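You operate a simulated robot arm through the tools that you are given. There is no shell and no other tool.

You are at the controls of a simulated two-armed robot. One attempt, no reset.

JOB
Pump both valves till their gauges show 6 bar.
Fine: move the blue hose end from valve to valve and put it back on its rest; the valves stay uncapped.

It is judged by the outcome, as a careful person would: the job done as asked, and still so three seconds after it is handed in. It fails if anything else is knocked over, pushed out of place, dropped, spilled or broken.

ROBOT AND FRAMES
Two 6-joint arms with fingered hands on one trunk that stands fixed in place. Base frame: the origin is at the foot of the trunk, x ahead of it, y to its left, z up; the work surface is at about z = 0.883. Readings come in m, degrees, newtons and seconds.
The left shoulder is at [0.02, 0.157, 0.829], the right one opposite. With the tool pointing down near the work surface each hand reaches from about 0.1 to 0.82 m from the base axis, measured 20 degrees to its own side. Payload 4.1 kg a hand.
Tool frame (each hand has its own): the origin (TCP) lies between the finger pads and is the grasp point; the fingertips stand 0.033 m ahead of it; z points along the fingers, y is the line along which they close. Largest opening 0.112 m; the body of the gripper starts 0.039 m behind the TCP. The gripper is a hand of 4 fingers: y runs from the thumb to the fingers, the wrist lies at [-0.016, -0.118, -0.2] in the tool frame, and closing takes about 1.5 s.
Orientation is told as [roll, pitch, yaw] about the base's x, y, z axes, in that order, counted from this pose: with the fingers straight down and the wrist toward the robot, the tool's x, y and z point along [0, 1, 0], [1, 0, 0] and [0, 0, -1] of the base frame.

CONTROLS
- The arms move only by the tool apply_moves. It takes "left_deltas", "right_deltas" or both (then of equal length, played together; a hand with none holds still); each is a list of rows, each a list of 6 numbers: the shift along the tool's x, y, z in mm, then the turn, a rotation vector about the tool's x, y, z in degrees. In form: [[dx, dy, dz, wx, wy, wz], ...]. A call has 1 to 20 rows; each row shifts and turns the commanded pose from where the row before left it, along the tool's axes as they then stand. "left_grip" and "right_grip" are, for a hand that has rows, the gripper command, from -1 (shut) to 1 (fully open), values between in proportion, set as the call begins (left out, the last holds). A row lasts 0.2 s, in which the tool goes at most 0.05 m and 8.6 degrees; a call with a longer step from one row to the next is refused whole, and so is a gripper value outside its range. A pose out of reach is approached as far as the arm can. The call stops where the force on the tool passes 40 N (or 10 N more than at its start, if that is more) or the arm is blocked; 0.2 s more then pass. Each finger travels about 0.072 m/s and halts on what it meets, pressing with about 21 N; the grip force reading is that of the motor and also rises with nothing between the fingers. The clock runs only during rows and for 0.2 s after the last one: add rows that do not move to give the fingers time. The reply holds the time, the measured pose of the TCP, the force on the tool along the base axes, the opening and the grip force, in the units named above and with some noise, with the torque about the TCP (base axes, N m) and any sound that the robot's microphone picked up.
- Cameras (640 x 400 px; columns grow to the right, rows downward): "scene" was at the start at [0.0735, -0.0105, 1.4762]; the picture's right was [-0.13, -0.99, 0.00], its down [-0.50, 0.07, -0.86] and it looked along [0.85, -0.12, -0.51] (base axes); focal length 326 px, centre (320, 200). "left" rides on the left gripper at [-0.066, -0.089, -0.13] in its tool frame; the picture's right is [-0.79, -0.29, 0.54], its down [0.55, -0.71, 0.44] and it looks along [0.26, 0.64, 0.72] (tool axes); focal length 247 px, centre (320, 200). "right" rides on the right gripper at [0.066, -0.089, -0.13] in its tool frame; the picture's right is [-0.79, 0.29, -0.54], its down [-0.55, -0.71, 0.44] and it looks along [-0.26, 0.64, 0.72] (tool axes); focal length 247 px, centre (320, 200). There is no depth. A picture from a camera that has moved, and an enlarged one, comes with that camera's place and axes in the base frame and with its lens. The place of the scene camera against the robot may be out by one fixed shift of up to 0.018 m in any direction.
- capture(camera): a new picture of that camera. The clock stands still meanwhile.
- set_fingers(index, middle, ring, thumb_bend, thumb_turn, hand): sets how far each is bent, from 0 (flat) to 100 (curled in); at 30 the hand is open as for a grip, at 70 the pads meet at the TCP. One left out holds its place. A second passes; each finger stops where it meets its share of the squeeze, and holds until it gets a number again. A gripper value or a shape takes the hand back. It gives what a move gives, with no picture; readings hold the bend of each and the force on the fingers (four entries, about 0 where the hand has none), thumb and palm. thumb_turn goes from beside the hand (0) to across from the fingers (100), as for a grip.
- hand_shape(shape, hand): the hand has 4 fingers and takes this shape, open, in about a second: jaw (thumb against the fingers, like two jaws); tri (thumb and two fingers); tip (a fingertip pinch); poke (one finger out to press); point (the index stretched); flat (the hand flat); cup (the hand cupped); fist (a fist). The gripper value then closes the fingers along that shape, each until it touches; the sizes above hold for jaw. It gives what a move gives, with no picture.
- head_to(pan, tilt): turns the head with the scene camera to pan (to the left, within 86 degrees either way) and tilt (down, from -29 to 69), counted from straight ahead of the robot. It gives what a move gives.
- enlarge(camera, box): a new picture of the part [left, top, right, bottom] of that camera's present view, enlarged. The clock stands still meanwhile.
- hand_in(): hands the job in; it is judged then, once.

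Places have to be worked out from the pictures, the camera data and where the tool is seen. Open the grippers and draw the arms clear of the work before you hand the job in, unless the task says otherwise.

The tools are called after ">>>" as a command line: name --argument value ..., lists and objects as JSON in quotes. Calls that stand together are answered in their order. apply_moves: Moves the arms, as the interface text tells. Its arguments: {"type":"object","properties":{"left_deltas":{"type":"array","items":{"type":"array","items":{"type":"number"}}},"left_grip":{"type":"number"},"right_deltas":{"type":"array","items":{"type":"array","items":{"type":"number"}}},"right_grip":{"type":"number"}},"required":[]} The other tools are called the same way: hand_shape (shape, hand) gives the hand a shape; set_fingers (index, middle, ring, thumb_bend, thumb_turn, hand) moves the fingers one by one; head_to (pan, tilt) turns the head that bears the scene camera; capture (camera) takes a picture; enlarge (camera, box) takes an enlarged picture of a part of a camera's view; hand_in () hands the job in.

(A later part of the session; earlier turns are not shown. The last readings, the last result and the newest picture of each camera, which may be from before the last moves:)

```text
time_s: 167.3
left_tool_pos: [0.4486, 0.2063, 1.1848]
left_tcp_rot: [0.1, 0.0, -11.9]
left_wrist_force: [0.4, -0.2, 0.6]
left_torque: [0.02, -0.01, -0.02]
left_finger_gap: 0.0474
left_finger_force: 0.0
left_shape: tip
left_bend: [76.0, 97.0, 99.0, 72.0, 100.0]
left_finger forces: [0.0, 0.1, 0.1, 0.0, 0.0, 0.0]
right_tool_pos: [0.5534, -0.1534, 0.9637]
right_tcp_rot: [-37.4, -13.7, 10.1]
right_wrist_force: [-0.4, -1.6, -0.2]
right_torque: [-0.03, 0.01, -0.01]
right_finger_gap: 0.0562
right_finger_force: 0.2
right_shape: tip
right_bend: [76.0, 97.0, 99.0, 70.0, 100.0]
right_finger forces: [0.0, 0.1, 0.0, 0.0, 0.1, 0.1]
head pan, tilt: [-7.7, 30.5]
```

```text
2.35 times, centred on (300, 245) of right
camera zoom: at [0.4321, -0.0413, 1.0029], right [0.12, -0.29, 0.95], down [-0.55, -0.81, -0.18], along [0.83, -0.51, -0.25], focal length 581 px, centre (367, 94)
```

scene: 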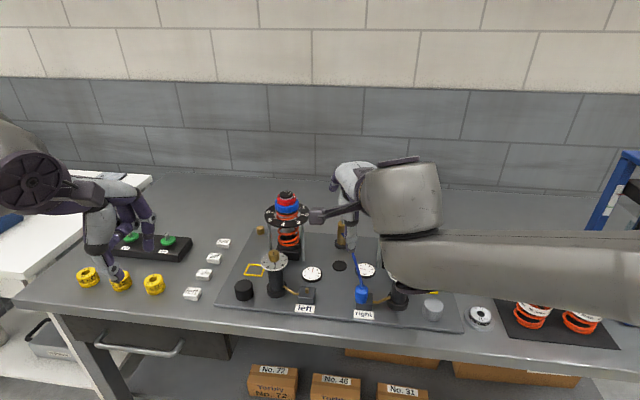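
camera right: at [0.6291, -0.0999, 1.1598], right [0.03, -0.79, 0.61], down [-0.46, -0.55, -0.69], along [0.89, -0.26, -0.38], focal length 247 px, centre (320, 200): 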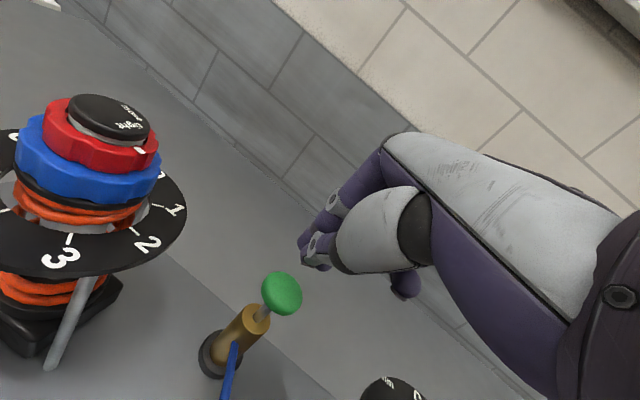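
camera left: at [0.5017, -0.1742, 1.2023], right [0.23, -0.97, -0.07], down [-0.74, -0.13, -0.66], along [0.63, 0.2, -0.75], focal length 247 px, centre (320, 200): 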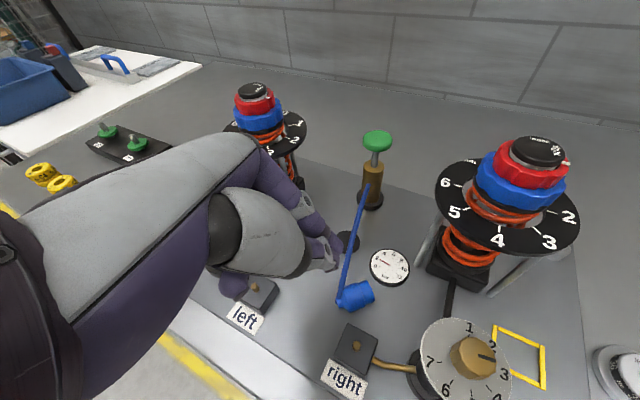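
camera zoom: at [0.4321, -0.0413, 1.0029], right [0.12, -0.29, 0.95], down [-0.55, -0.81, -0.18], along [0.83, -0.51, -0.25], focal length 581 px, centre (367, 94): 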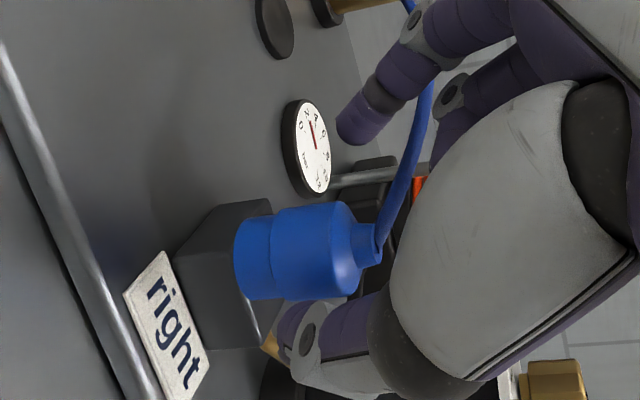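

I advance another 24 mm along the same line to the earlier release pose.

>>> apply_moves --right_deltas '[[0, 0, 8, 0, 0, 0], [0, 0, 8, 0, 0, 0], [0, 0, 8, 0, 0, 0], [0, 0, 0, 0, 0, 0]]'

>>> enlarge --camera "right" --box '[200, 160, 400, 330]'

```text
time_s: 168.3
left_tool_pos: [0.4479, 0.2046, 1.1855]
left_tcp_rot: [0.0, 0.0, -11.9]
left_wrist_force: [0.1, -0.2, -0.3]
left_torque: [-0.03, -0.01, -0.02]
left_finger_gap: 0.0475
left_finger_force: 0.0
left_shape: tip
left_bend: [76.0, 97.0, 99.0, 72.0, 100.0]
left_finger forces: [0.0, 0.0, 0.0, 0.1, 0.1, 0.1]
right_tool_pos: [0.5619, -0.1667, 0.9465]
right_tcp_rot: [-37.4, -13.7, 10.2]
right_wrist_force: [-1.7, 2.4, 3.2]
right_torque: [-0.02, 0.15, -0.11]
right_finger_gap: 0.0566
right_finger_force: 0.0
right_shape: tip
right_bend: [76.0, 97.0, 99.0, 70.0, 100.0]
right_finger forces: [0.0, 0.0, 0.0, 0.0, 3.9, 0.0]
head pan, tilt: [-7.7, 30.5]
```

```text
2.35 times, centred on (300, 245) of right
camera zoom: at [0.4387, -0.0551, 0.9842], right [0.11, -0.29, 0.95], down [-0.55, -0.81, -0.18], along [0.83, -0.51, -0.25], focal length 581 px, centre (367, 94)
```

zoom: 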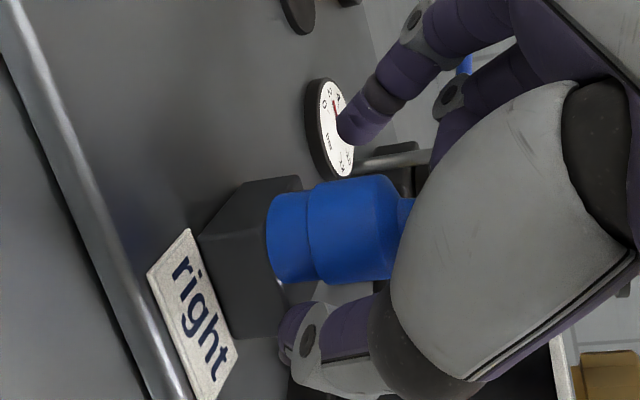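

In position. I close the pinch and compare the hose end's place on the box before and after.

>>> apply_moves --right_deltas '[[0, 0, 0, 0, 0, 0], [0, 0, 0, 0, 0, 0], [0, 0, 0, 0, 0, 0], [0, 0, 0, 0, 0, 0], [0, 0, 0, 0, 0, 0], [0, 0, 0, 0, 0, 0]]' --right_grip -1

>>> enlarge --camera "right" --box '[200, 160, 400, 330]'

>>> enlarge --camera "left" --box '[535, 50, 605, 110]'

```text
time_s: 169.7
left_tool_pos: [0.4489, 0.2057, 1.1841]
left_tcp_rot: [0.0, 0.0, -11.9]
left_wrist_force: [-0.3, -0.5, 0.6]
left_torque: [0.02, 0.01, 0.01]
left_finger_gap: 0.0475
left_finger_force: 0.1
left_shape: tip
left_bend: [76.0, 97.0, 99.0, 72.0, 100.0]
left_finger forces: [0.0, 0.0, 0.1, 0.0, 0.0, 0.0]
right_tool_pos: [0.5607, -0.1677, 0.9453]
right_tcp_rot: [-37.3, -13.6, 10.1]
right_wrist_force: [-0.4, -1.4, -0.1]
right_torque: [-0.04, -0.01, 0.01]
right_finger_gap: 0.0179
right_finger_force: 21.2
right_shape: tip
right_bend: [70.0, 100.0, 100.0, 72.0, 100.0]
right_finger forces: [17.2, 0.0, 0.0, 0.0, 16.6, 0.0]
head pan, tilt: [-7.7, 30.5]
```

```text
2.35 times, centred on (300, 245) of right
camera zoom: at [0.4388, -0.0554, 0.984], right [0.12, -0.29, 0.95], down [-0.55, -0.81, -0.18], along [0.82, -0.51, -0.25], focal length 581 px, centre (367, 94)
```

zoom: 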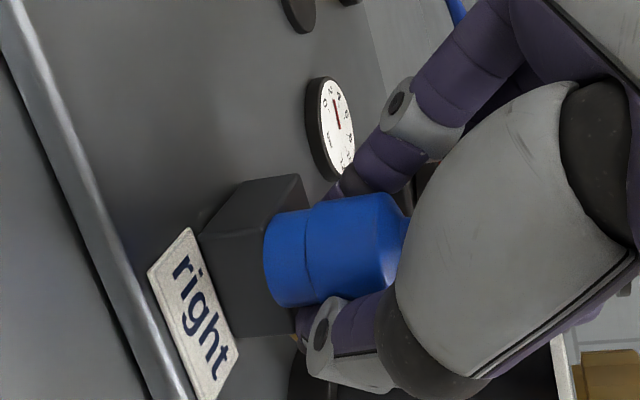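

```text
6.67 times, centred on (570, 80) of left
camera zoom: at [0.3468, 0.1598, 1.3154], right [-0.44, -0.72, -0.54], down [-0.58, 0.69, -0.43], along [0.68, 0.12, -0.72], focal length 1646 px, centre (-1347, 1000)
```

zoom: 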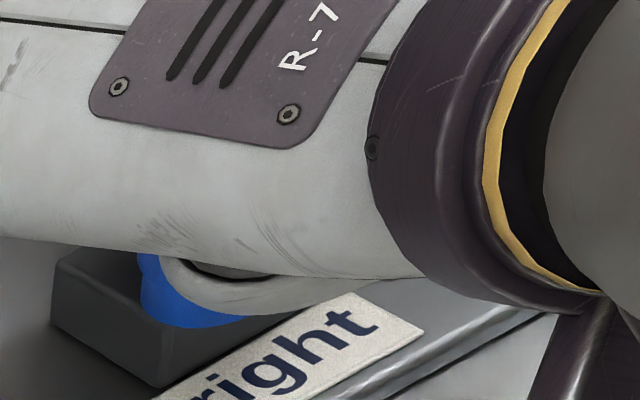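

Gripped again (17 N each). I lift 18 mm so the nub shows, then move by the estimated (+15, -9) mm and check against the nub.

>>> apply_moves --right_deltas '[[-3.55, 1.41, -4.63, 0, 0, 0], [-7.1, 2.8, -9.25, 0, 0, 0], [-2.4, 4.5, 3.2, 0, 0, 0], [-2.4, 4.5, 3.2, 0, 0, 0], [-2.4, 4.5, 3.2, 0, 0, 0], [0, 0, 0, 0, 0, 0]]'

>>> enlarge --camera "right" --box '[220, 200, 350, 310]'

>>> enlarge --camera "left" --box '[535, 50, 605, 110]'

>>> enlarge --camera "scene" --box '[320, 250, 400, 320]'

```text
time_s: 171.1
left_tool_pos: [0.4479, 0.2068, 1.1851]
left_tcp_rot: [0.0, 0.1, -11.9]
left_wrist_force: [0.6, -0.2, -0.3]
left_torque: [0.0, -0.01, 0.0]
left_finger_gap: 0.0476
left_finger_force: 0.1
left_shape: tip
left_bend: [76.0, 97.0, 99.0, 72.0, 100.0]
left_finger forces: [0.0, 0.0, 0.0, 0.0, 0.0, 0.1]
right_tool_pos: [0.5771, -0.177, 0.9628]
right_tcp_rot: [-37.4, -13.7, 10.1]
right_wrist_force: [0.0, -1.1, -0.5]
right_torque: [0.02, 0.0, -0.03]
right_finger_gap: 0.0177
right_finger_force: 21.0
right_shape: tip
right_bend: [70.0, 100.0, 100.0, 72.0, 100.0]
right_finger forces: [17.5, 0.1, 0.0, 0.1, 16.3, 0.0]
head pan, tilt: [-7.7, 30.5]
```

```text
3.64 times, centred on (285, 255) of right
camera zoom: at [0.4547, -0.0644, 1.0019], right [0.12, -0.29, 0.95], down [-0.55, -0.81, -0.18], along [0.82, -0.51, -0.25], focal length 898 px, centre (447, 0)
```

zoom: 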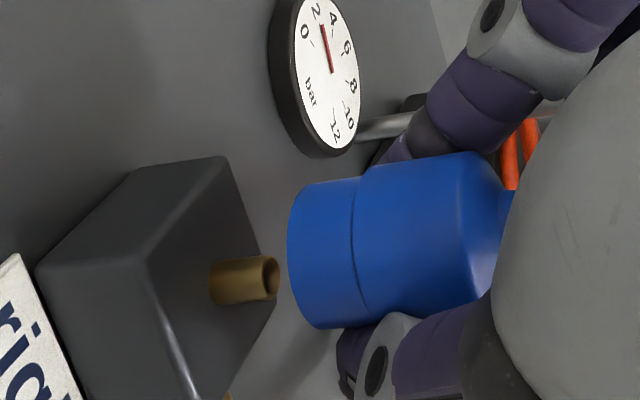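

```text
6.67 times, centred on (570, 80) of left
camera zoom: at [0.3468, 0.1598, 1.3154], right [-0.44, -0.72, -0.54], down [-0.58, 0.69, -0.43], along [0.68, 0.12, -0.72], focal length 1646 px, centre (-1347, 1000)
```

zoom: 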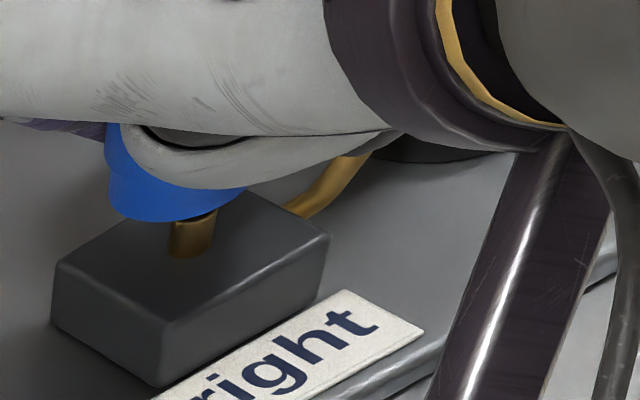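

```text
5.71 times, centred on (360, 285) of scene
camera zoom: at [0.0736, -0.0105, 1.4762], right [-0.13, -0.99, 0.0], down [-0.5, 0.07, -0.86], along [0.85, -0.12, -0.51], focal length 1864 px, centre (91, -286)
```

zoom: 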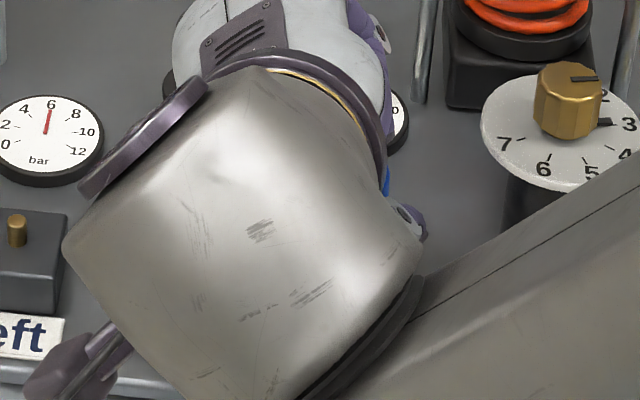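

Now both views agree: the hose end is about 5 mm too far in x relative to the nub. I shift back 5 mm and check again.

>>> apply_moves --right_deltas '[[0.4, -4.7, -1.7, 0, 0, 0], [0, 0, 0, 0, 0, 0]]'

>>> enlarge --camera "right" --box '[220, 200, 350, 310]'

>>> enlarge --camera "left" --box '[535, 50, 605, 110]'

```text
time_s: 171.7
left_tool_pos: [0.4476, 0.2055, 1.1855]
left_tcp_rot: [0.0, 0.0, -12.0]
left_wrist_force: [-0.3, 0.1, 0.8]
left_torque: [-0.02, 0.0, 0.03]
left_finger_gap: 0.0476
left_finger_force: 0.0
left_shape: tip
left_bend: [76.0, 97.0, 99.0, 72.0, 100.0]
left_finger forces: [0.0, 0.0, 0.0, 0.0, 0.0, 0.1]
right_tool_pos: [0.5725, -0.1752, 0.9625]
right_tcp_rot: [-37.5, -13.6, 10.1]
right_wrist_force: [0.1, -0.2, -1.2]
right_torque: [0.01, 0.0, -0.03]
right_finger_gap: 0.0175
right_finger_force: 21.0
right_shape: tip
right_bend: [70.0, 100.0, 100.0, 72.0, 100.0]
right_finger forces: [17.5, 0.0, 0.0, 0.0, 16.2, 0.0]
head pan, tilt: [-7.7, 30.5]
```

```text
3.64 times, centred on (285, 255) of right
camera zoom: at [0.4496, -0.0636, 1.0018], right [0.12, -0.29, 0.95], down [-0.55, -0.81, -0.18], along [0.82, -0.51, -0.25], focal length 898 px, centre (447, 0)
```

zoom: 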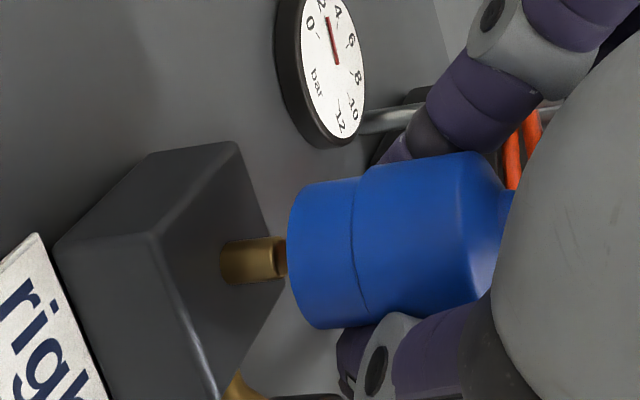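

```text
6.67 times, centred on (570, 80) of left
camera zoom: at [0.3468, 0.1598, 1.3154], right [-0.44, -0.72, -0.54], down [-0.58, 0.69, -0.43], along [0.68, 0.12, -0.72], focal length 1646 px, centre (-1347, 1000)
```

zoom: 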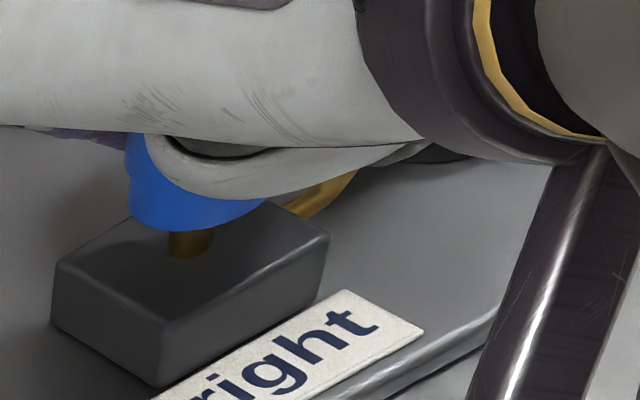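

Aligned within about 1 mm in both views. I lower 8 mm so that the mouth goes over the nub and check.

>>> apply_moves --right_deltas '[[2.37, -0.94, 3.08, 0, 0, 0], [2.37, -0.94, 3.08, 0, 0, 0], [0, 0, 0, 0, 0, 0]]'

>>> enlarge --camera "right" --box '[220, 200, 350, 310]'

>>> enlarge --camera "left" --box '[535, 50, 605, 110]'

```text
time_s: 172.5
left_tool_pos: [0.4471, 0.2053, 1.1838]
left_tcp_rot: [-0.1, 0.0, -11.9]
left_wrist_force: [0.7, -0.3, 0.7]
left_torque: [-0.05, -0.02, -0.01]
left_finger_gap: 0.0475
left_finger_force: 0.1
left_shape: tip
left_bend: [76.0, 97.0, 99.0, 72.0, 100.0]
left_finger forces: [0.1, 0.0, 0.0, 0.1, 0.0, 0.0]
right_tool_pos: [0.5713, -0.175, 0.9557]
right_tcp_rot: [-37.4, -13.7, 10.1]
right_wrist_force: [0.9, 1.1, -1.1]
right_torque: [0.02, 0.01, -0.01]
right_finger_gap: 0.0176
right_finger_force: 21.3
right_shape: tip
right_bend: [70.0, 100.0, 100.0, 72.0, 100.0]
right_finger forces: [17.4, 0.0, 0.0, 0.1, 16.2, 0.0]
head pan, tilt: [-7.7, 30.5]
```

```text
3.64 times, centred on (285, 255) of right
camera zoom: at [0.4496, -0.0633, 0.9939], right [0.12, -0.29, 0.95], down [-0.55, -0.81, -0.18], along [0.82, -0.51, -0.25], focal length 898 px, centre (447, 0)
```

zoom: 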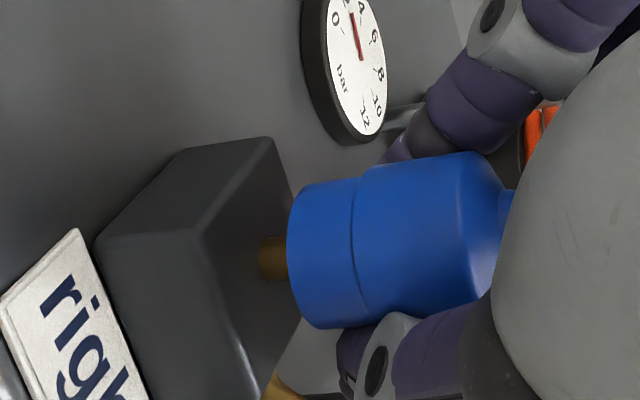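

```text
6.67 times, centred on (570, 80) of left
camera zoom: at [0.3468, 0.1598, 1.3154], right [-0.44, -0.72, -0.54], down [-0.58, 0.69, -0.43], along [0.68, 0.12, -0.72], focal length 1646 px, centre (-1347, 1000)
```

zoom: 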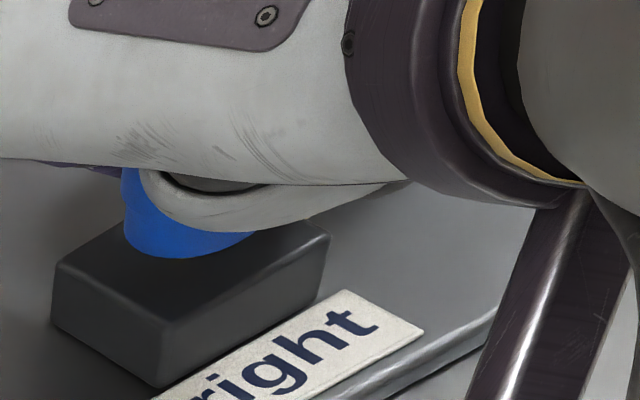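

No resistance, nub entering the mouth. I continue down in 4 mm steps.

>>> apply_moves --right_deltas '[[2.37, -0.94, 3.08, 0, 0, 0], [0, 0, 0, 0, 0, 0]]'

>>> apply_moves --right_deltas '[[2.37, -0.94, 3.08, 0, 0, 0], [0, 0, 0, 0, 0, 0]]'

>>> enlarge --camera "right" --box '[220, 200, 350, 310]'

>>> enlarge --camera "left" --box '[535, 50, 605, 110]'

```text
time_s: 173.1
left_tool_pos: [0.4488, 0.2056, 1.1853]
left_tcp_rot: [-0.1, -0.1, -11.9]
left_wrist_force: [-0.2, 0.0, -0.2]
left_torque: [-0.01, -0.01, 0.0]
left_finger_gap: 0.0474
left_finger_force: 0.0
left_shape: tip
left_bend: [76.0, 97.0, 99.0, 72.0, 100.0]
left_finger forces: [0.1, 0.0, 0.1, 0.0, 0.2, 0.0]
right_tool_pos: [0.5725, -0.1765, 0.9501]
right_tcp_rot: [-37.4, -13.7, 10.2]
right_wrist_force: [-0.1, -0.1, -0.9]
right_torque: [-0.01, 0.02, 0.01]
right_finger_gap: 0.0175
right_finger_force: 21.2
right_shape: tip
right_bend: [70.0, 100.0, 100.0, 72.0, 100.0]
right_finger forces: [17.5, 0.0, 0.0, 0.0, 16.2, 0.0]
head pan, tilt: [-7.7, 30.5]
```

```text
time_s: 173.7
left_tool_pos: [0.4481, 0.2054, 1.1854]
left_tcp_rot: [0.0, 0.0, -11.8]
left_wrist_force: [-0.1, -0.7, -0.7]
left_torque: [-0.01, -0.01, -0.01]
left_finger_gap: 0.0475
left_finger_force: 0.1
left_shape: tip
left_bend: [76.0, 97.0, 99.0, 72.0, 100.0]
left_finger forces: [0.0, 0.0, 0.0, 0.0, 0.1, 0.0]
right_tool_pos: [0.5732, -0.1748, 0.9462]
right_tcp_rot: [-37.4, -13.7, 10.0]
right_wrist_force: [0.0, -0.2, -0.2]
right_torque: [0.03, -0.03, -0.03]
right_finger_gap: 0.0176
right_finger_force: 20.3
right_shape: tip
right_bend: [70.0, 100.0, 100.0, 72.0, 100.0]
right_finger forces: [17.4, 0.0, 0.0, 0.0, 16.2, 0.0]
head pan, tilt: [-7.7, 30.5]
```

```text
3.64 times, centred on (285, 255) of right
camera zoom: at [0.4497, -0.0633, 0.9857], right [0.12, -0.29, 0.95], down [-0.55, -0.81, -0.18], along [0.82, -0.51, -0.25], focal length 898 px, centre (447, 0)
```

zoom: 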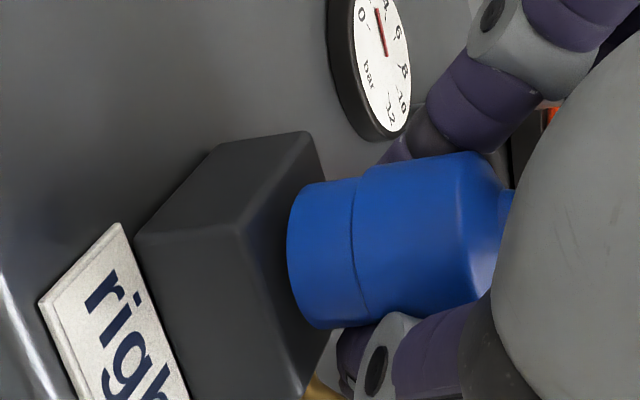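

```text
6.67 times, centred on (570, 80) of left
camera zoom: at [0.3468, 0.1598, 1.3154], right [-0.44, -0.72, -0.54], down [-0.58, 0.69, -0.43], along [0.68, 0.12, -0.72], focal length 1646 px, centre (-1347, 1000)
```

zoom: 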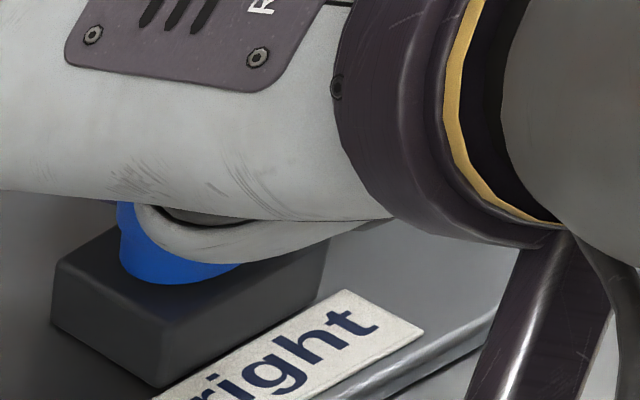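

Still perfectly aligned. I continue in 2 mm steps to contact and press lightly.

>>> apply_moves --right_deltas '[[1.18, -0.47, 1.54, 0, 0, 0], [0, 0, 0, 0, 0, 0]]'

>>> apply_moves --right_deltas '[[1.18, -0.47, 1.54, 0, 0, 0], [0, 0, 0, 0, 0, 0]]'

>>> apply_moves --right_deltas '[[0.9, -0.35, 1.16, 0, 0, 0], [0, 0, 0, 0, 0, 0]]'

>>> enlarge --camera "right" --box '[220, 200, 350, 310]'

```text
time_s: 174.3
left_tool_pos: [0.4481, 0.2057, 1.186]
left_tcp_rot: [-0.1, 0.0, -11.9]
left_wrist_force: [0.2, -0.3, 0.0]
left_torque: [-0.01, 0.01, -0.01]
left_finger_gap: 0.0476
left_finger_force: 0.0
left_shape: tip
left_bend: [76.0, 97.0, 99.0, 72.0, 100.0]
left_finger forces: [0.0, 0.0, 0.0, 0.0, 0.1, 0.1]
right_tool_pos: [0.5722, -0.1768, 0.9444]
right_tcp_rot: [-37.3, -13.7, 10.1]
right_wrist_force: [0.0, -0.2, -0.4]
right_torque: [0.01, -0.03, 0.02]
right_finger_gap: 0.0178
right_finger_force: 21.0
right_shape: tip
right_bend: [70.0, 100.0, 100.0, 72.0, 100.0]
right_finger forces: [17.3, 0.0, 0.0, 0.1, 16.2, 0.1]
head pan, tilt: [-7.7, 30.5]
```

```text
time_s: 174.9
left_tool_pos: [0.4478, 0.2055, 1.185]
left_tcp_rot: [0.0, 0.0, -11.9]
left_wrist_force: [-1.1, 0.2, 0.8]
left_torque: [0.03, 0.02, -0.02]
left_finger_gap: 0.0474
left_finger_force: 0.1
left_shape: tip
left_bend: [76.0, 97.0, 99.0, 72.0, 100.0]
left_finger forces: [0.0, 0.0, 0.0, 0.0, 0.0, 0.0]
right_tool_pos: [0.5726, -0.1764, 0.9429]
right_tcp_rot: [-37.4, -13.8, 10.2]
right_wrist_force: [-0.6, -0.2, 2.6]
right_torque: [-0.03, 0.04, 0.01]
right_finger_gap: 0.0179
right_finger_force: 20.3
right_shape: tip
right_bend: [70.0, 100.0, 100.0, 72.0, 100.0]
right_finger forces: [18.0, 0.1, 0.0, 0.0, 16.7, 0.1]
head pan, tilt: [-7.7, 30.5]
```

```text
time_s: 175.5
left_tool_pos: [0.4483, 0.2062, 1.1854]
left_tcp_rot: [0.0, 0.0, -11.8]
left_wrist_force: [-0.1, -0.3, 0.4]
left_torque: [0.02, 0.03, 0.04]
left_finger_gap: 0.0475
left_finger_force: 0.0
left_shape: tip
left_bend: [76.0, 97.0, 99.0, 72.0, 100.0]
left_finger forces: [0.1, 0.0, 0.1, 0.0, 0.0, 0.1]
right_tool_pos: [0.5722, -0.1758, 0.9423]
right_tcp_rot: [-37.5, -13.8, 10.2]
right_wrist_force: [-0.4, 0.1, 9.4]
right_torque: [-0.05, 0.08, 0.01]
right_finger_gap: 0.0181
right_finger_force: 20.7
right_shape: tip
right_bend: [70.0, 100.0, 100.0, 72.0, 100.0]
right_finger forces: [18.1, 0.1, 0.0, 0.1, 16.6, 0.0]
head pan, tilt: [-7.7, 30.5]
```

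```text
3.64 times, centred on (285, 255) of right
camera zoom: at [0.4498, -0.0635, 0.9809], right [0.11, -0.29, 0.95], down [-0.55, -0.81, -0.18], along [0.83, -0.51, -0.25], focal length 898 px, centre (447, 0)
```

zoom: 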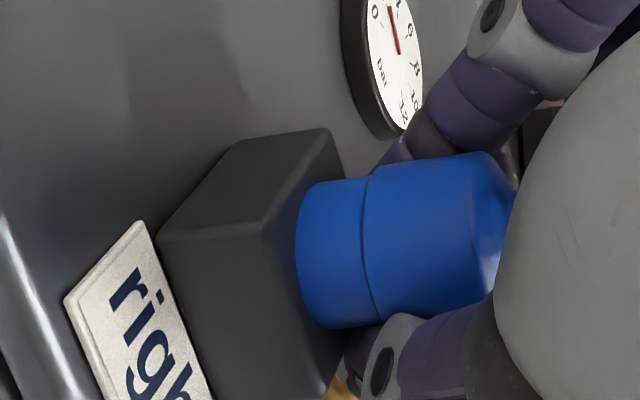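

Seated with 9 N. I open the pinch and back out along the fingers.

>>> apply_moves --right_deltas '[[0, 0, 0, 0, 0, 0], [0, 0, 0, 0, 0, 0], [0, 0, 0, 0, 0, 0], [0, 0, 0, 0, 0, 0]]' --right_grip 0.0

>>> apply_moves --right_deltas '[[-0.6, 0.24, -3, 0, 0, 0], [0, 0, -8, 0, 0, 0], [0, 0, -12, 0, 0, 0]]'

>>> enlarge --camera "right" --box '[200, 160, 400, 330]'

```text
time_s: 176.5
left_tool_pos: [0.4476, 0.2069, 1.185]
left_tcp_rot: [0.0, 0.0, -11.9]
left_wrist_force: [-0.1, 0.8, 1.1]
left_torque: [0.04, -0.02, 0.01]
left_finger_gap: 0.0476
left_finger_force: 0.0
left_shape: tip
left_bend: [76.0, 97.0, 99.0, 72.0, 100.0]
left_finger forces: [0.1, 0.0, 0.0, 0.0, 0.1, 0.0]
right_tool_pos: [0.5721, -0.1757, 0.9419]
right_tcp_rot: [-37.5, -13.8, 10.2]
right_wrist_force: [5.1, 2.1, 11.8]
right_torque: [-0.16, 0.15, 0.02]
right_finger_gap: 0.0518
right_finger_force: 0.0
right_shape: tip
right_bend: [76.0, 98.0, 99.0, 74.0, 100.0]
right_finger forces: [0.0, 2.9, 0.1, 0.1, 8.3, 0.0]
head pan, tilt: [-7.7, 30.5]
```

```text
time_s: 177.3
left_tool_pos: [0.4491, 0.205, 1.1853]
left_tcp_rot: [0.1, 0.0, -11.8]
left_wrist_force: [0.6, 0.6, -0.2]
left_torque: [-0.01, 0.0, -0.02]
left_finger_gap: 0.0475
left_finger_force: 0.1
left_shape: tip
left_bend: [76.0, 97.0, 99.0, 72.0, 100.0]
left_finger forces: [0.0, 0.1, 0.0, 0.0, 0.0, 0.1]
right_tool_pos: [0.5662, -0.1621, 0.9593]
right_tcp_rot: [-37.4, -13.6, 10.1]
right_wrist_force: [0.2, 0.8, 0.5]
right_torque: [0.0, 0.01, 0.01]
right_finger_gap: 0.0558
right_finger_force: 0.1
right_shape: tip
right_bend: [76.0, 97.0, 99.0, 70.0, 100.0]
right_finger forces: [0.1, 0.0, 0.1, 0.0, 0.1, 0.1]
head pan, tilt: [-7.7, 30.5]
```

```text
2.35 times, centred on (300, 245) of right
camera zoom: at [0.4429, -0.0508, 0.9987], right [0.12, -0.29, 0.95], down [-0.55, -0.81, -0.18], along [0.82, -0.51, -0.25], focal length 581 px, centre (367, 94)
```

zoom: 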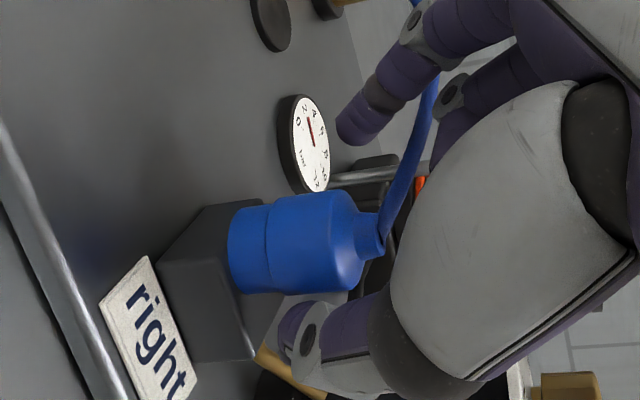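

The hose end stays upright on the valve. I retreat fully, rise, and turn the right hand to the pressing pose again.

>>> apply_moves --right_deltas '[[0, 0, -20, 0, 0, 0], [0, 0, -20, 0, 0, 0], [0, 0, -20, 0, 0, 0], [-18.9, 7.5, -24.7, 0, 0, 0], [-18.9, 7.5, -24.7, 0, 0, 0], [-18.9, 7.5, -24.7, 0, 0, 0], [-18.9, 7.5, -24.7, 0, 0, 0], [-18.9, 7.5, -24.7, 0, 0, 0], [0, 0, 0, 2.95, -1.18, 3.86], [0, 0, 0, 2.95, -1.18, 3.86], [0, 0, 0, 5.44, 0, -4.16], [0, 0, 0, 5.44, 0, -4.16], [0, 0, 0, 0, 7.48, 0], [0, 0, 0, 0, 7.48, 0], [0, 0, 0, 0, 7.48, 0], [0, 0, 0, 0, 7.48, 0], [0, 0, 0, 0, 7.48, 0], [0, 0, 0, -8.3, 0, 0], [0, 0, 0, -8.3, 0, 0], [0, 0, 0, -8.3, 0, 0]]'

>>> enlarge --camera "left" --box '[535, 50, 605, 110]'

>>> enlarge --camera "scene" --box '[340, 270, 390, 315]'

```text
time_s: 181.5
left_tool_pos: [0.4481, 0.2062, 1.1852]
left_tcp_rot: [0.0, 0.0, -11.9]
left_wrist_force: [0.9, 0.9, 0.4]
left_torque: [0.02, -0.02, 0.0]
left_finger_gap: 0.0475
left_finger_force: 0.1
left_shape: tip
left_bend: [76.0, 97.0, 99.0, 72.0, 100.0]
left_finger forces: [0.0, 0.0, 0.0, 0.0, 0.1, 0.0]
right_tool_pos: [0.5477, -0.1272, 1.1647]
right_tcp_rot: [0.0, -24.8, 0.1]
right_wrist_force: [0.3, 0.4, 0.3]
right_torque: [-0.04, 0.01, 0.0]
right_finger_gap: 0.056
right_finger_force: 0.0
right_shape: tip
right_bend: [76.0, 97.0, 99.0, 70.0, 100.0]
right_finger forces: [0.0, 0.0, 0.0, 0.1, 0.1, 0.0]
head pan, tilt: [-7.7, 30.5]
```

```text
6.67 times, centred on (570, 80) of left
camera zoom: at [0.3469, 0.16, 1.3154], right [-0.44, -0.72, -0.54], down [-0.58, 0.69, -0.43], along [0.68, 0.12, -0.72], focal length 1646 px, centre (-1347, 1000)
```

zoom: 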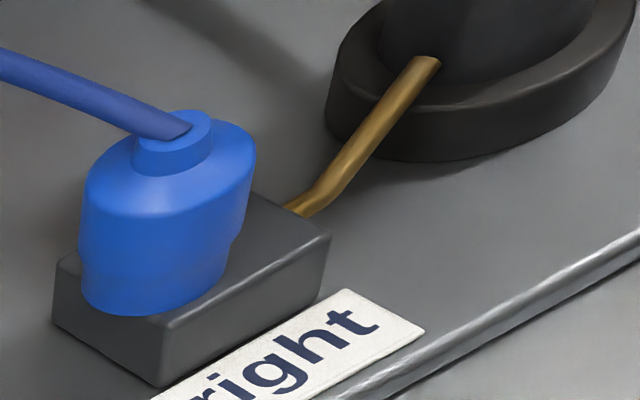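

```text
8.89 times, centred on (365, 292) of scene
camera zoom: at [0.0736, -0.0103, 1.4762], right [-0.13, -0.99, 0.0], down [-0.5, 0.07, -0.86], along [0.85, -0.12, -0.51], focal length 2899 px, centre (-80, -622)
```

zoom: 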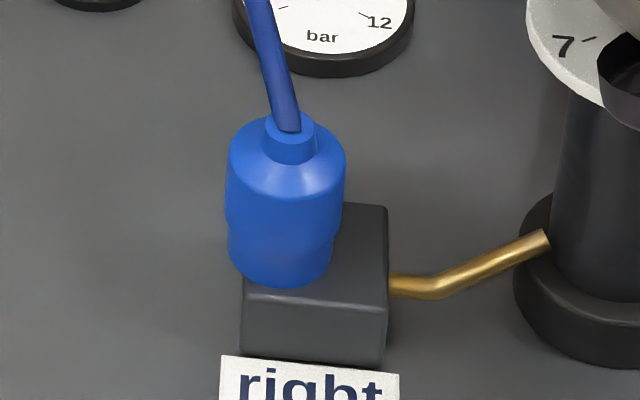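

The hose end slid about 8 mm left while I withdrew (nub seemingly still inside its wide mouth). Before re-centring, I test with one pump stroke, as the connection may already hold.

>>> hand_shape --hand "right" --shape "tri"

>>> apply_moves --right_deltas '[[-5.5, 22.7, 25.1, 0, 0, 0], [-5.5, 22.7, 25.1, 0, 0, 0], [-5.5, 22.7, 25.1, 0, 0, 0], [-5.5, 22.7, 25.1, 0, 0, 0], [-5.5, 22.7, 25.1, 0, 0, 0], [-5.5, 22.7, 25.1, 0, 0, 0], [-5.5, 22.7, 25.1, 0, 0, 0], [0, -3.38, 7.26, 0, 0, 0], [0, -3.38, 7.26, 0, 0, 0], [0, -3.38, 7.26, 0, 0, 0], [0, 0, 0, 0, 0, 0]]' --right_grip -1

>>> enlarge --camera "right" --box '[220, 180, 400, 320]'

>>> enlarge --camera "left" --box '[490, 40, 550, 85]'

```text
time_s: 182.4
left_tool_pos: [0.4468, 0.2059, 1.1844]
left_tcp_rot: [0.0, 0.0, -11.8]
left_wrist_force: [0.3, 1.1, -0.2]
left_torque: [-0.02, -0.02, 0.01]
left_finger_gap: 0.0476
left_finger_force: 0.0
left_shape: tip
left_bend: [76.0, 97.0, 99.0, 72.0, 100.0]
left_finger forces: [0.0, 0.0, 0.0, 0.1, 0.0, 0.0]
right_tool_pos: [0.5466, -0.129, 1.165]
right_tcp_rot: [0.0, -24.8, 0.1]
right_wrist_force: [0.3, -0.1, 0.2]
right_torque: [0.01, -0.03, -0.01]
right_finger_gap: 0.1118
right_finger_force: 0.1
right_shape: tri
right_bend: [30.0, 30.0, 99.0, 30.0, 98.0]
right_finger forces: [0.1, 0.0, 0.0, 0.1, 0.1, 0.0]
head pan, tilt: [-7.7, 30.5]
```

```text
time_s: 184.8
left_tool_pos: [0.4491, 0.2057, 1.1856]
left_tcp_rot: [0.1, 0.0, -11.9]
left_wrist_force: [0.5, 0.1, 0.4]
left_torque: [0.0, 0.02, 0.02]
left_finger_gap: 0.0476
left_finger_force: 0.1
left_shape: tip
left_bend: [76.0, 97.0, 99.0, 72.0, 100.0]
left_finger forces: [0.0, 0.0, 0.0, 0.0, 0.0, 0.1]
right_tool_pos: [0.7673, -0.166, 1.0478]
right_tcp_rot: [0.0, -25.0, 0.1]
right_wrist_force: [-0.8, -0.1, -0.3]
right_torque: [0.01, 0.02, 0.01]
right_finger_gap: 0.0
right_finger_force: 21.3
right_shape: tri
right_bend: [70.0, 70.0, 100.0, 49.0, 100.0]
right_finger forces: [0.0, 0.0, 0.1, 0.1, 0.0, 0.1]
head pan, tilt: [-7.7, 30.5]
```

```text
2.86 times, centred on (310, 250) of right
camera zoom: at [0.6312, -0.1005, 1.1277], right [0.03, -0.79, 0.61], down [-0.46, -0.55, -0.69], along [0.89, -0.26, -0.38], focal length 706 px, centre (349, 57)
```

zoom: 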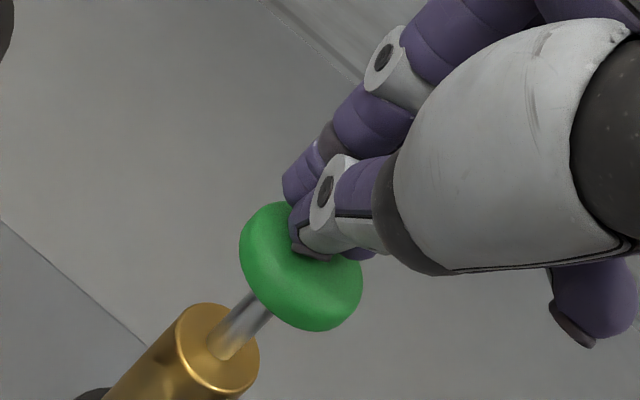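

```text
8.89 times, centred on (520, 62) of left
camera zoom: at [0.3468, 0.1598, 1.3154], right [-0.44, -0.72, -0.54], down [-0.58, 0.69, -0.43], along [0.68, 0.12, -0.72], focal length 2195 px, centre (-1458, 1422)
```

zoom: 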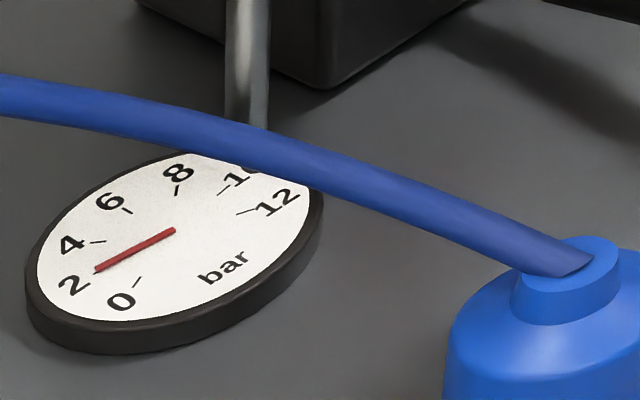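

Ready on the knob; gauge at 2. I press 12 mm and read.

>>> apply_moves --right_deltas '[[0, -1.69, 3.63, 0, 0, 0], [0, -1.69, 3.63, 0, 0, 0], [0, -1.69, 3.63, 0, 0, 0], [0, -1.69, 3.63, 0, 0, 0], [0, 0, 0, 0, 0, 0]]'

>>> enlarge --camera "left" --box '[490, 40, 550, 85]'

```text
time_s: 186.0
left_tool_pos: [0.4478, 0.2069, 1.1849]
left_tcp_rot: [0.0, 0.0, -11.9]
left_wrist_force: [0.0, 0.5, 0.7]
left_torque: [0.01, -0.02, 0.02]
left_finger_gap: 0.0474
left_finger_force: 0.0
left_shape: tip
left_bend: [76.0, 97.0, 99.0, 72.0, 100.0]
left_finger forces: [0.0, 0.0, 0.0, 0.0, 0.0, 0.0]
right_tool_pos: [0.7662, -0.1665, 1.0328]
right_tcp_rot: [0.0, -24.9, 0.1]
right_wrist_force: [-0.2, 1.3, 4.0]
right_torque: [0.07, -0.03, 0.02]
right_finger_gap: 0.0
right_finger_force: 20.5
right_shape: tri
right_bend: [70.0, 70.0, 100.0, 49.0, 100.0]
right_finger forces: [0.1, 0.1, 0.0, 0.1, 0.0, 0.1]
head pan, tilt: [-7.7, 30.5]
```

```text
8.89 times, centred on (520, 62) of left
camera zoom: at [0.3467, 0.1599, 1.3154], right [-0.44, -0.72, -0.54], down [-0.58, 0.69, -0.43], along [0.68, 0.12, -0.72], focal length 2195 px, centre (-1458, 1422)
```

zoom: 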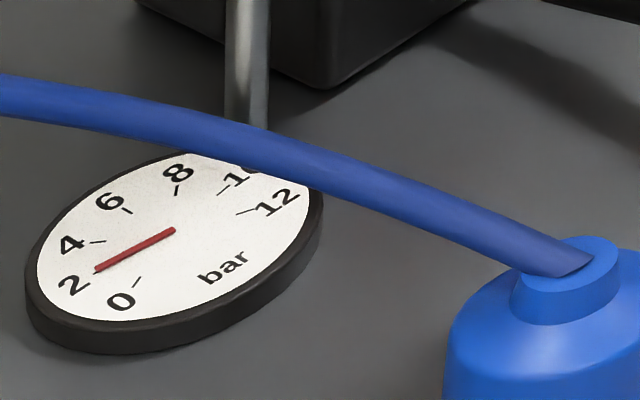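

Still 2. I press to full depth to see whether it triggers.

>>> apply_moves --right_deltas '[[0, -1.69, 3.63, 0, 0, 0], [0, -1.2, 2.6, 0, 0, 0], [0, 0, 0, 0, 0, 0]]'

>>> enlarge --camera "left" --box '[490, 40, 550, 85]'

```text
time_s: 186.8
left_tool_pos: [0.4476, 0.2055, 1.1856]
left_tcp_rot: [-0.1, 0.0, -11.8]
left_wrist_force: [0.3, -0.1, 0.2]
left_torque: [0.0, -0.04, 0.0]
left_finger_gap: 0.0477
left_finger_force: 0.1
left_shape: tip
left_bend: [76.0, 97.0, 99.0, 72.0, 100.0]
left_finger forces: [0.0, 0.0, 0.1, 0.1, 0.1, 0.0]
right_tool_pos: [0.7667, -0.167, 1.026]
right_tcp_rot: [0.0, -24.9, 0.1]
right_wrist_force: [-1.0, -0.3, 5.8]
right_torque: [0.06, 0.01, 0.03]
right_finger_gap: 0.0
right_finger_force: 21.1
right_shape: tri
right_bend: [70.0, 70.0, 100.0, 49.0, 100.0]
right_finger forces: [0.1, 0.1, 0.0, 0.0, 0.0, 0.1]
head pan, tilt: [-7.7, 30.5]
```

```text
8.89 times, centred on (520, 62) of left
camera zoom: at [0.3466, 0.1599, 1.3155], right [-0.44, -0.72, -0.54], down [-0.58, 0.69, -0.43], along [0.68, 0.12, -0.72], focal length 2195 px, centre (-1458, 1422)
```

zoom: 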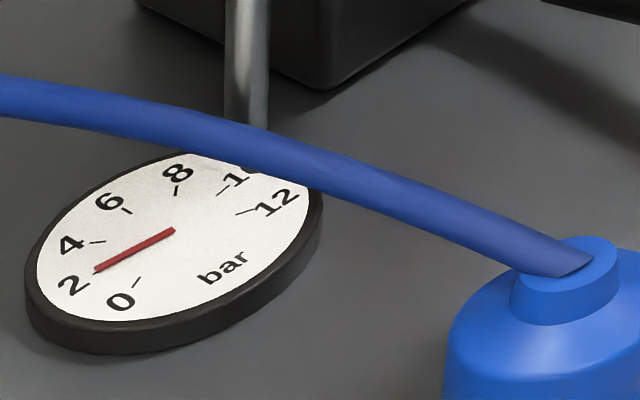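

Not connected; it must be centred on the nub. I lift off the knob and bring the right hand back to regrip and centre the hose end, this time releasing without dragging it.

>>> apply_moves --right_deltas '[[0, 1.69, -3.63, 0, 0, 0], [0, 3.4, -7.2, 0, 0, 0], [0, 3.4, -7.2, 0, 0, 0], [0, 3.4, -7.2, 0, 0, 0], [0, 6, -14, 0, 0, 0], [5.5, -22.7, -25.1, 0, 0, 0], [5.5, -22.7, -25.1, 0, 0, 0], [5.5, -22.7, -25.1, 0, 0, 0], [5.5, -22.7, -25.1, 0, 0, 0], [5.5, -22.7, -25.1, 0, 0, 0], [5.5, -22.7, -25.1, 0, 0, 0]]'

>>> hand_shape --hand "right" --shape "tip"

>>> apply_moves --right_deltas '[[0, 0, 0, 8.3, 0, 0], [0, 0, 0, 8.3, 0, 0], [0, 0, 0, 8.3, 0, 0], [0, 0, 0, 0, -7.48, 0], [0, 0, 0, 0, -7.48, 0], [0, 0, 0, 0, -7.48, 0], [0, 0, 0, 0, -7.48, 0], [0, 0, 0, 0, -7.48, 0], [0, 0, 0, -5.44, 0, 4.16], [0, 0, 0, -5.44, 0, 4.16], [0, 0, 0, -2.95, 1.18, -3.86], [0, 0, 0, -2.95, 1.18, -3.86]]' --right_grip 0.05

```text
time_s: 189.2
left_tool_pos: [0.4481, 0.2056, 1.1839]
left_tcp_rot: [0.0, 0.0, -11.9]
left_wrist_force: [0.3, 0.4, -1.6]
left_torque: [-0.01, 0.07, 0.05]
left_finger_gap: 0.0475
left_finger_force: 0.1
left_shape: tip
left_bend: [76.0, 97.0, 99.0, 72.0, 100.0]
left_finger forces: [0.1, 0.1, 0.0, 0.0, 0.0, 0.0]
right_tool_pos: [0.5782, -0.1337, 1.1478]
right_tcp_rot: [-0.1, -24.8, 0.1]
right_wrist_force: [0.1, 0.3, 0.1]
right_torque: [0.01, 0.01, -0.03]
right_finger_gap: 0.0002
right_finger_force: 21.6
right_shape: tri
right_bend: [70.0, 70.0, 100.0, 49.0, 100.0]
right_finger forces: [0.0, 0.1, 0.1, 0.0, 0.1, 0.1]
head pan, tilt: [-7.7, 30.5]
```

```text
time_s: 190.1
left_tool_pos: [0.4476, 0.2062, 1.1855]
left_tcp_rot: [0.0, 0.0, -11.9]
left_wrist_force: [0.6, -0.1, -0.5]
left_torque: [0.01, 0.0, 0.01]
left_finger_gap: 0.0475
left_finger_force: 0.1
left_shape: tip
left_bend: [76.0, 97.0, 99.0, 72.0, 100.0]
left_finger forces: [0.1, 0.0, 0.0, 0.1, 0.1, 0.0]
right_tool_pos: [0.5789, -0.1335, 1.1484]
right_tcp_rot: [0.0, -24.9, 0.1]
right_wrist_force: [0.9, -0.6, 1.2]
right_torque: [0.01, 0.03, -0.03]
right_finger_gap: 0.1117
right_finger_force: 0.0
right_shape: tip
right_bend: [31.0, 97.0, 99.0, 30.0, 98.0]
right_finger forces: [0.1, 0.1, 0.0, 0.0, 0.0, 0.1]
head pan, tilt: [-7.7, 30.5]
```

```text
time_s: 192.7
left_tool_pos: [0.4491, 0.2057, 1.1838]
left_tcp_rot: [-0.1, 0.0, -11.8]
left_wrist_force: [-0.6, 0.2, -0.3]
left_torque: [-0.05, 0.01, -0.03]
left_finger_gap: 0.0477
left_finger_force: 0.1
left_shape: tip
left_bend: [76.0, 97.0, 99.0, 72.0, 100.0]
left_finger forces: [0.0, 0.0, 0.1, 0.0, 0.0, 0.0]
right_tool_pos: [0.5794, -0.1327, 1.1481]
right_tcp_rot: [-37.6, -13.7, 10.1]
right_wrist_force: [0.3, -0.4, -0.7]
right_torque: [0.01, 0.01, -0.02]
right_finger_gap: 0.0592
right_finger_force: 0.1
right_shape: tip
right_bend: [75.0, 97.0, 99.0, 69.0, 100.0]
right_finger forces: [0.0, 0.1, 0.0, 0.0, 0.1, 0.0]
head pan, tilt: [-7.7, 30.5]
```

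Pinch pose set. I descend to just short of the hose end on the approach line that matches its present position.

>>> apply_moves --right_deltas '[[23.1, -15.2, 23.1, 0, 0, 0], [23.1, -15.2, 23.1, 0, 0, 0], [23.1, -15.2, 23.1, 0, 0, 0], [23.1, -15.2, 23.1, 0, 0, 0], [0, 0, 20, 0, 0, 0], [0, 0, 20, 0, 0, 0], [0, 0, 15, 0, 0, 0], [0, 0, 0, 0, 0, 0]]'

>>> enlarge --camera "right" --box '[200, 160, 400, 330]'

```text
time_s: 194.5
left_tool_pos: [0.4485, 0.2049, 1.1854]
left_tcp_rot: [0.0, 0.0, -11.9]
left_wrist_force: [-0.4, -0.5, 0.0]
left_torque: [0.0, 0.01, 0.01]
left_finger_gap: 0.0473
left_finger_force: 0.1
left_shape: tip
left_bend: [76.0, 97.0, 99.0, 72.0, 100.0]
left_finger forces: [0.1, 0.1, 0.0, 0.0, 0.1, 0.0]
right_tool_pos: [0.5646, -0.1525, 0.9664]
right_tcp_rot: [-37.4, -13.7, 10.2]
right_wrist_force: [-0.5, -0.1, -0.1]
right_torque: [-0.02, 0.0, 0.01]
right_finger_gap: 0.0591
right_finger_force: 0.2
right_shape: tip
right_bend: [75.0, 97.0, 99.0, 69.0, 100.0]
right_finger forces: [0.0, 0.0, 0.0, 0.0, 0.0, 0.0]
head pan, tilt: [-7.7, 30.5]
```

```text
2.35 times, centred on (300, 245) of right
camera zoom: at [0.4413, -0.0407, 1.0049], right [0.12, -0.29, 0.95], down [-0.55, -0.81, -0.18], along [0.83, -0.51, -0.25], focal length 581 px, centre (367, 94)
```

zoom: 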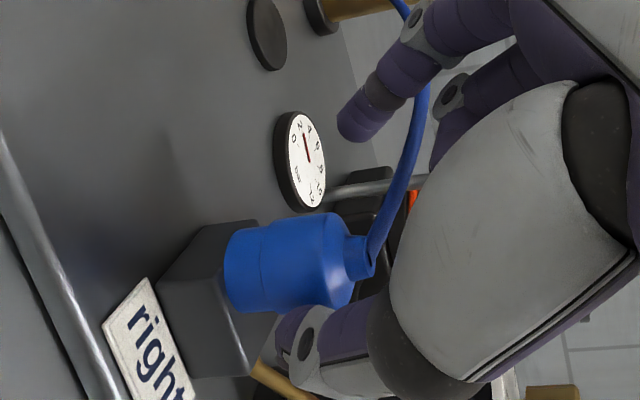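

The thumb is very close to the hose end; I shift the hand 6 mm toward the thumb side, then advance 24 mm.

>>> apply_moves --right_deltas '[[0, -6, 0, 0, 0, 0], [0, 0, 8, 0, 0, 0], [0, 0, 8, 0, 0, 0], [0, 0, 8, 0, 0, 0], [0, 0, 0, 0, 0, 0]]'

>>> enlarge --camera "right" --box '[200, 160, 400, 330]'

>>> enlarge --camera "left" --box '[535, 50, 605, 110]'

```text
time_s: 195.7
left_tool_pos: [0.4482, 0.2064, 1.1848]
left_tcp_rot: [0.1, 0.1, -11.8]
left_wrist_force: [0.2, -1.0, 0.0]
left_torque: [-0.04, 0.03, 0.03]
left_finger_gap: 0.0474
left_finger_force: 0.1
left_shape: tip
left_bend: [76.0, 97.0, 99.0, 72.0, 100.0]
left_finger forces: [0.0, 0.1, 0.0, 0.0, 0.0, 0.0]
right_tool_pos: [0.5655, -0.1667, 0.9465]
right_tcp_rot: [-37.4, -13.8, 10.2]
right_wrist_force: [-1.7, 2.8, 4.2]
right_torque: [0.06, 0.24, -0.17]
right_finger_gap: 0.0594
right_finger_force: 0.1
right_shape: tip
right_bend: [75.0, 97.0, 99.0, 69.0, 100.0]
right_finger forces: [0.0, 0.0, 0.0, 0.0, 5.7, 0.0]
head pan, tilt: [-7.7, 30.5]
```

```text
2.35 times, centred on (300, 245) of right
camera zoom: at [0.4424, -0.0551, 0.9855], right [0.11, -0.29, 0.95], down [-0.55, -0.81, -0.18], along [0.83, -0.51, -0.25], focal length 581 px, centre (367, 94)
```

zoom: 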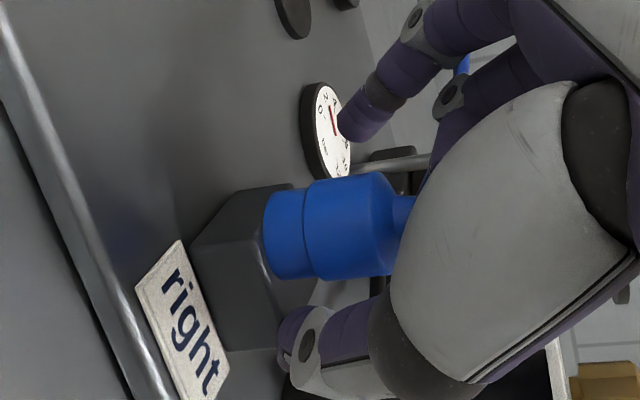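

```text
6.67 times, centred on (570, 80) of left
camera zoom: at [0.3466, 0.16, 1.3154], right [-0.44, -0.72, -0.54], down [-0.58, 0.69, -0.43], along [0.68, 0.12, -0.72], focal length 1646 px, centre (-1347, 1000)
```

zoom: 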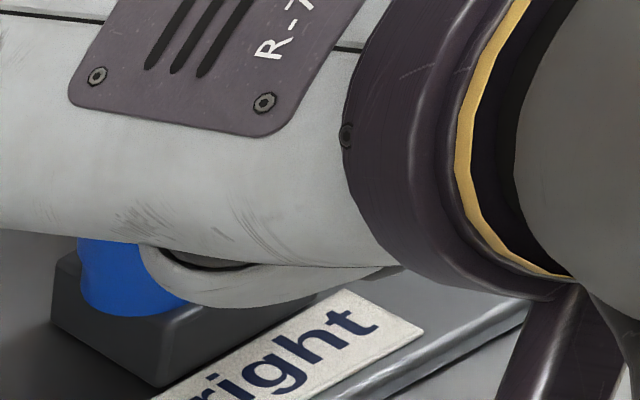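

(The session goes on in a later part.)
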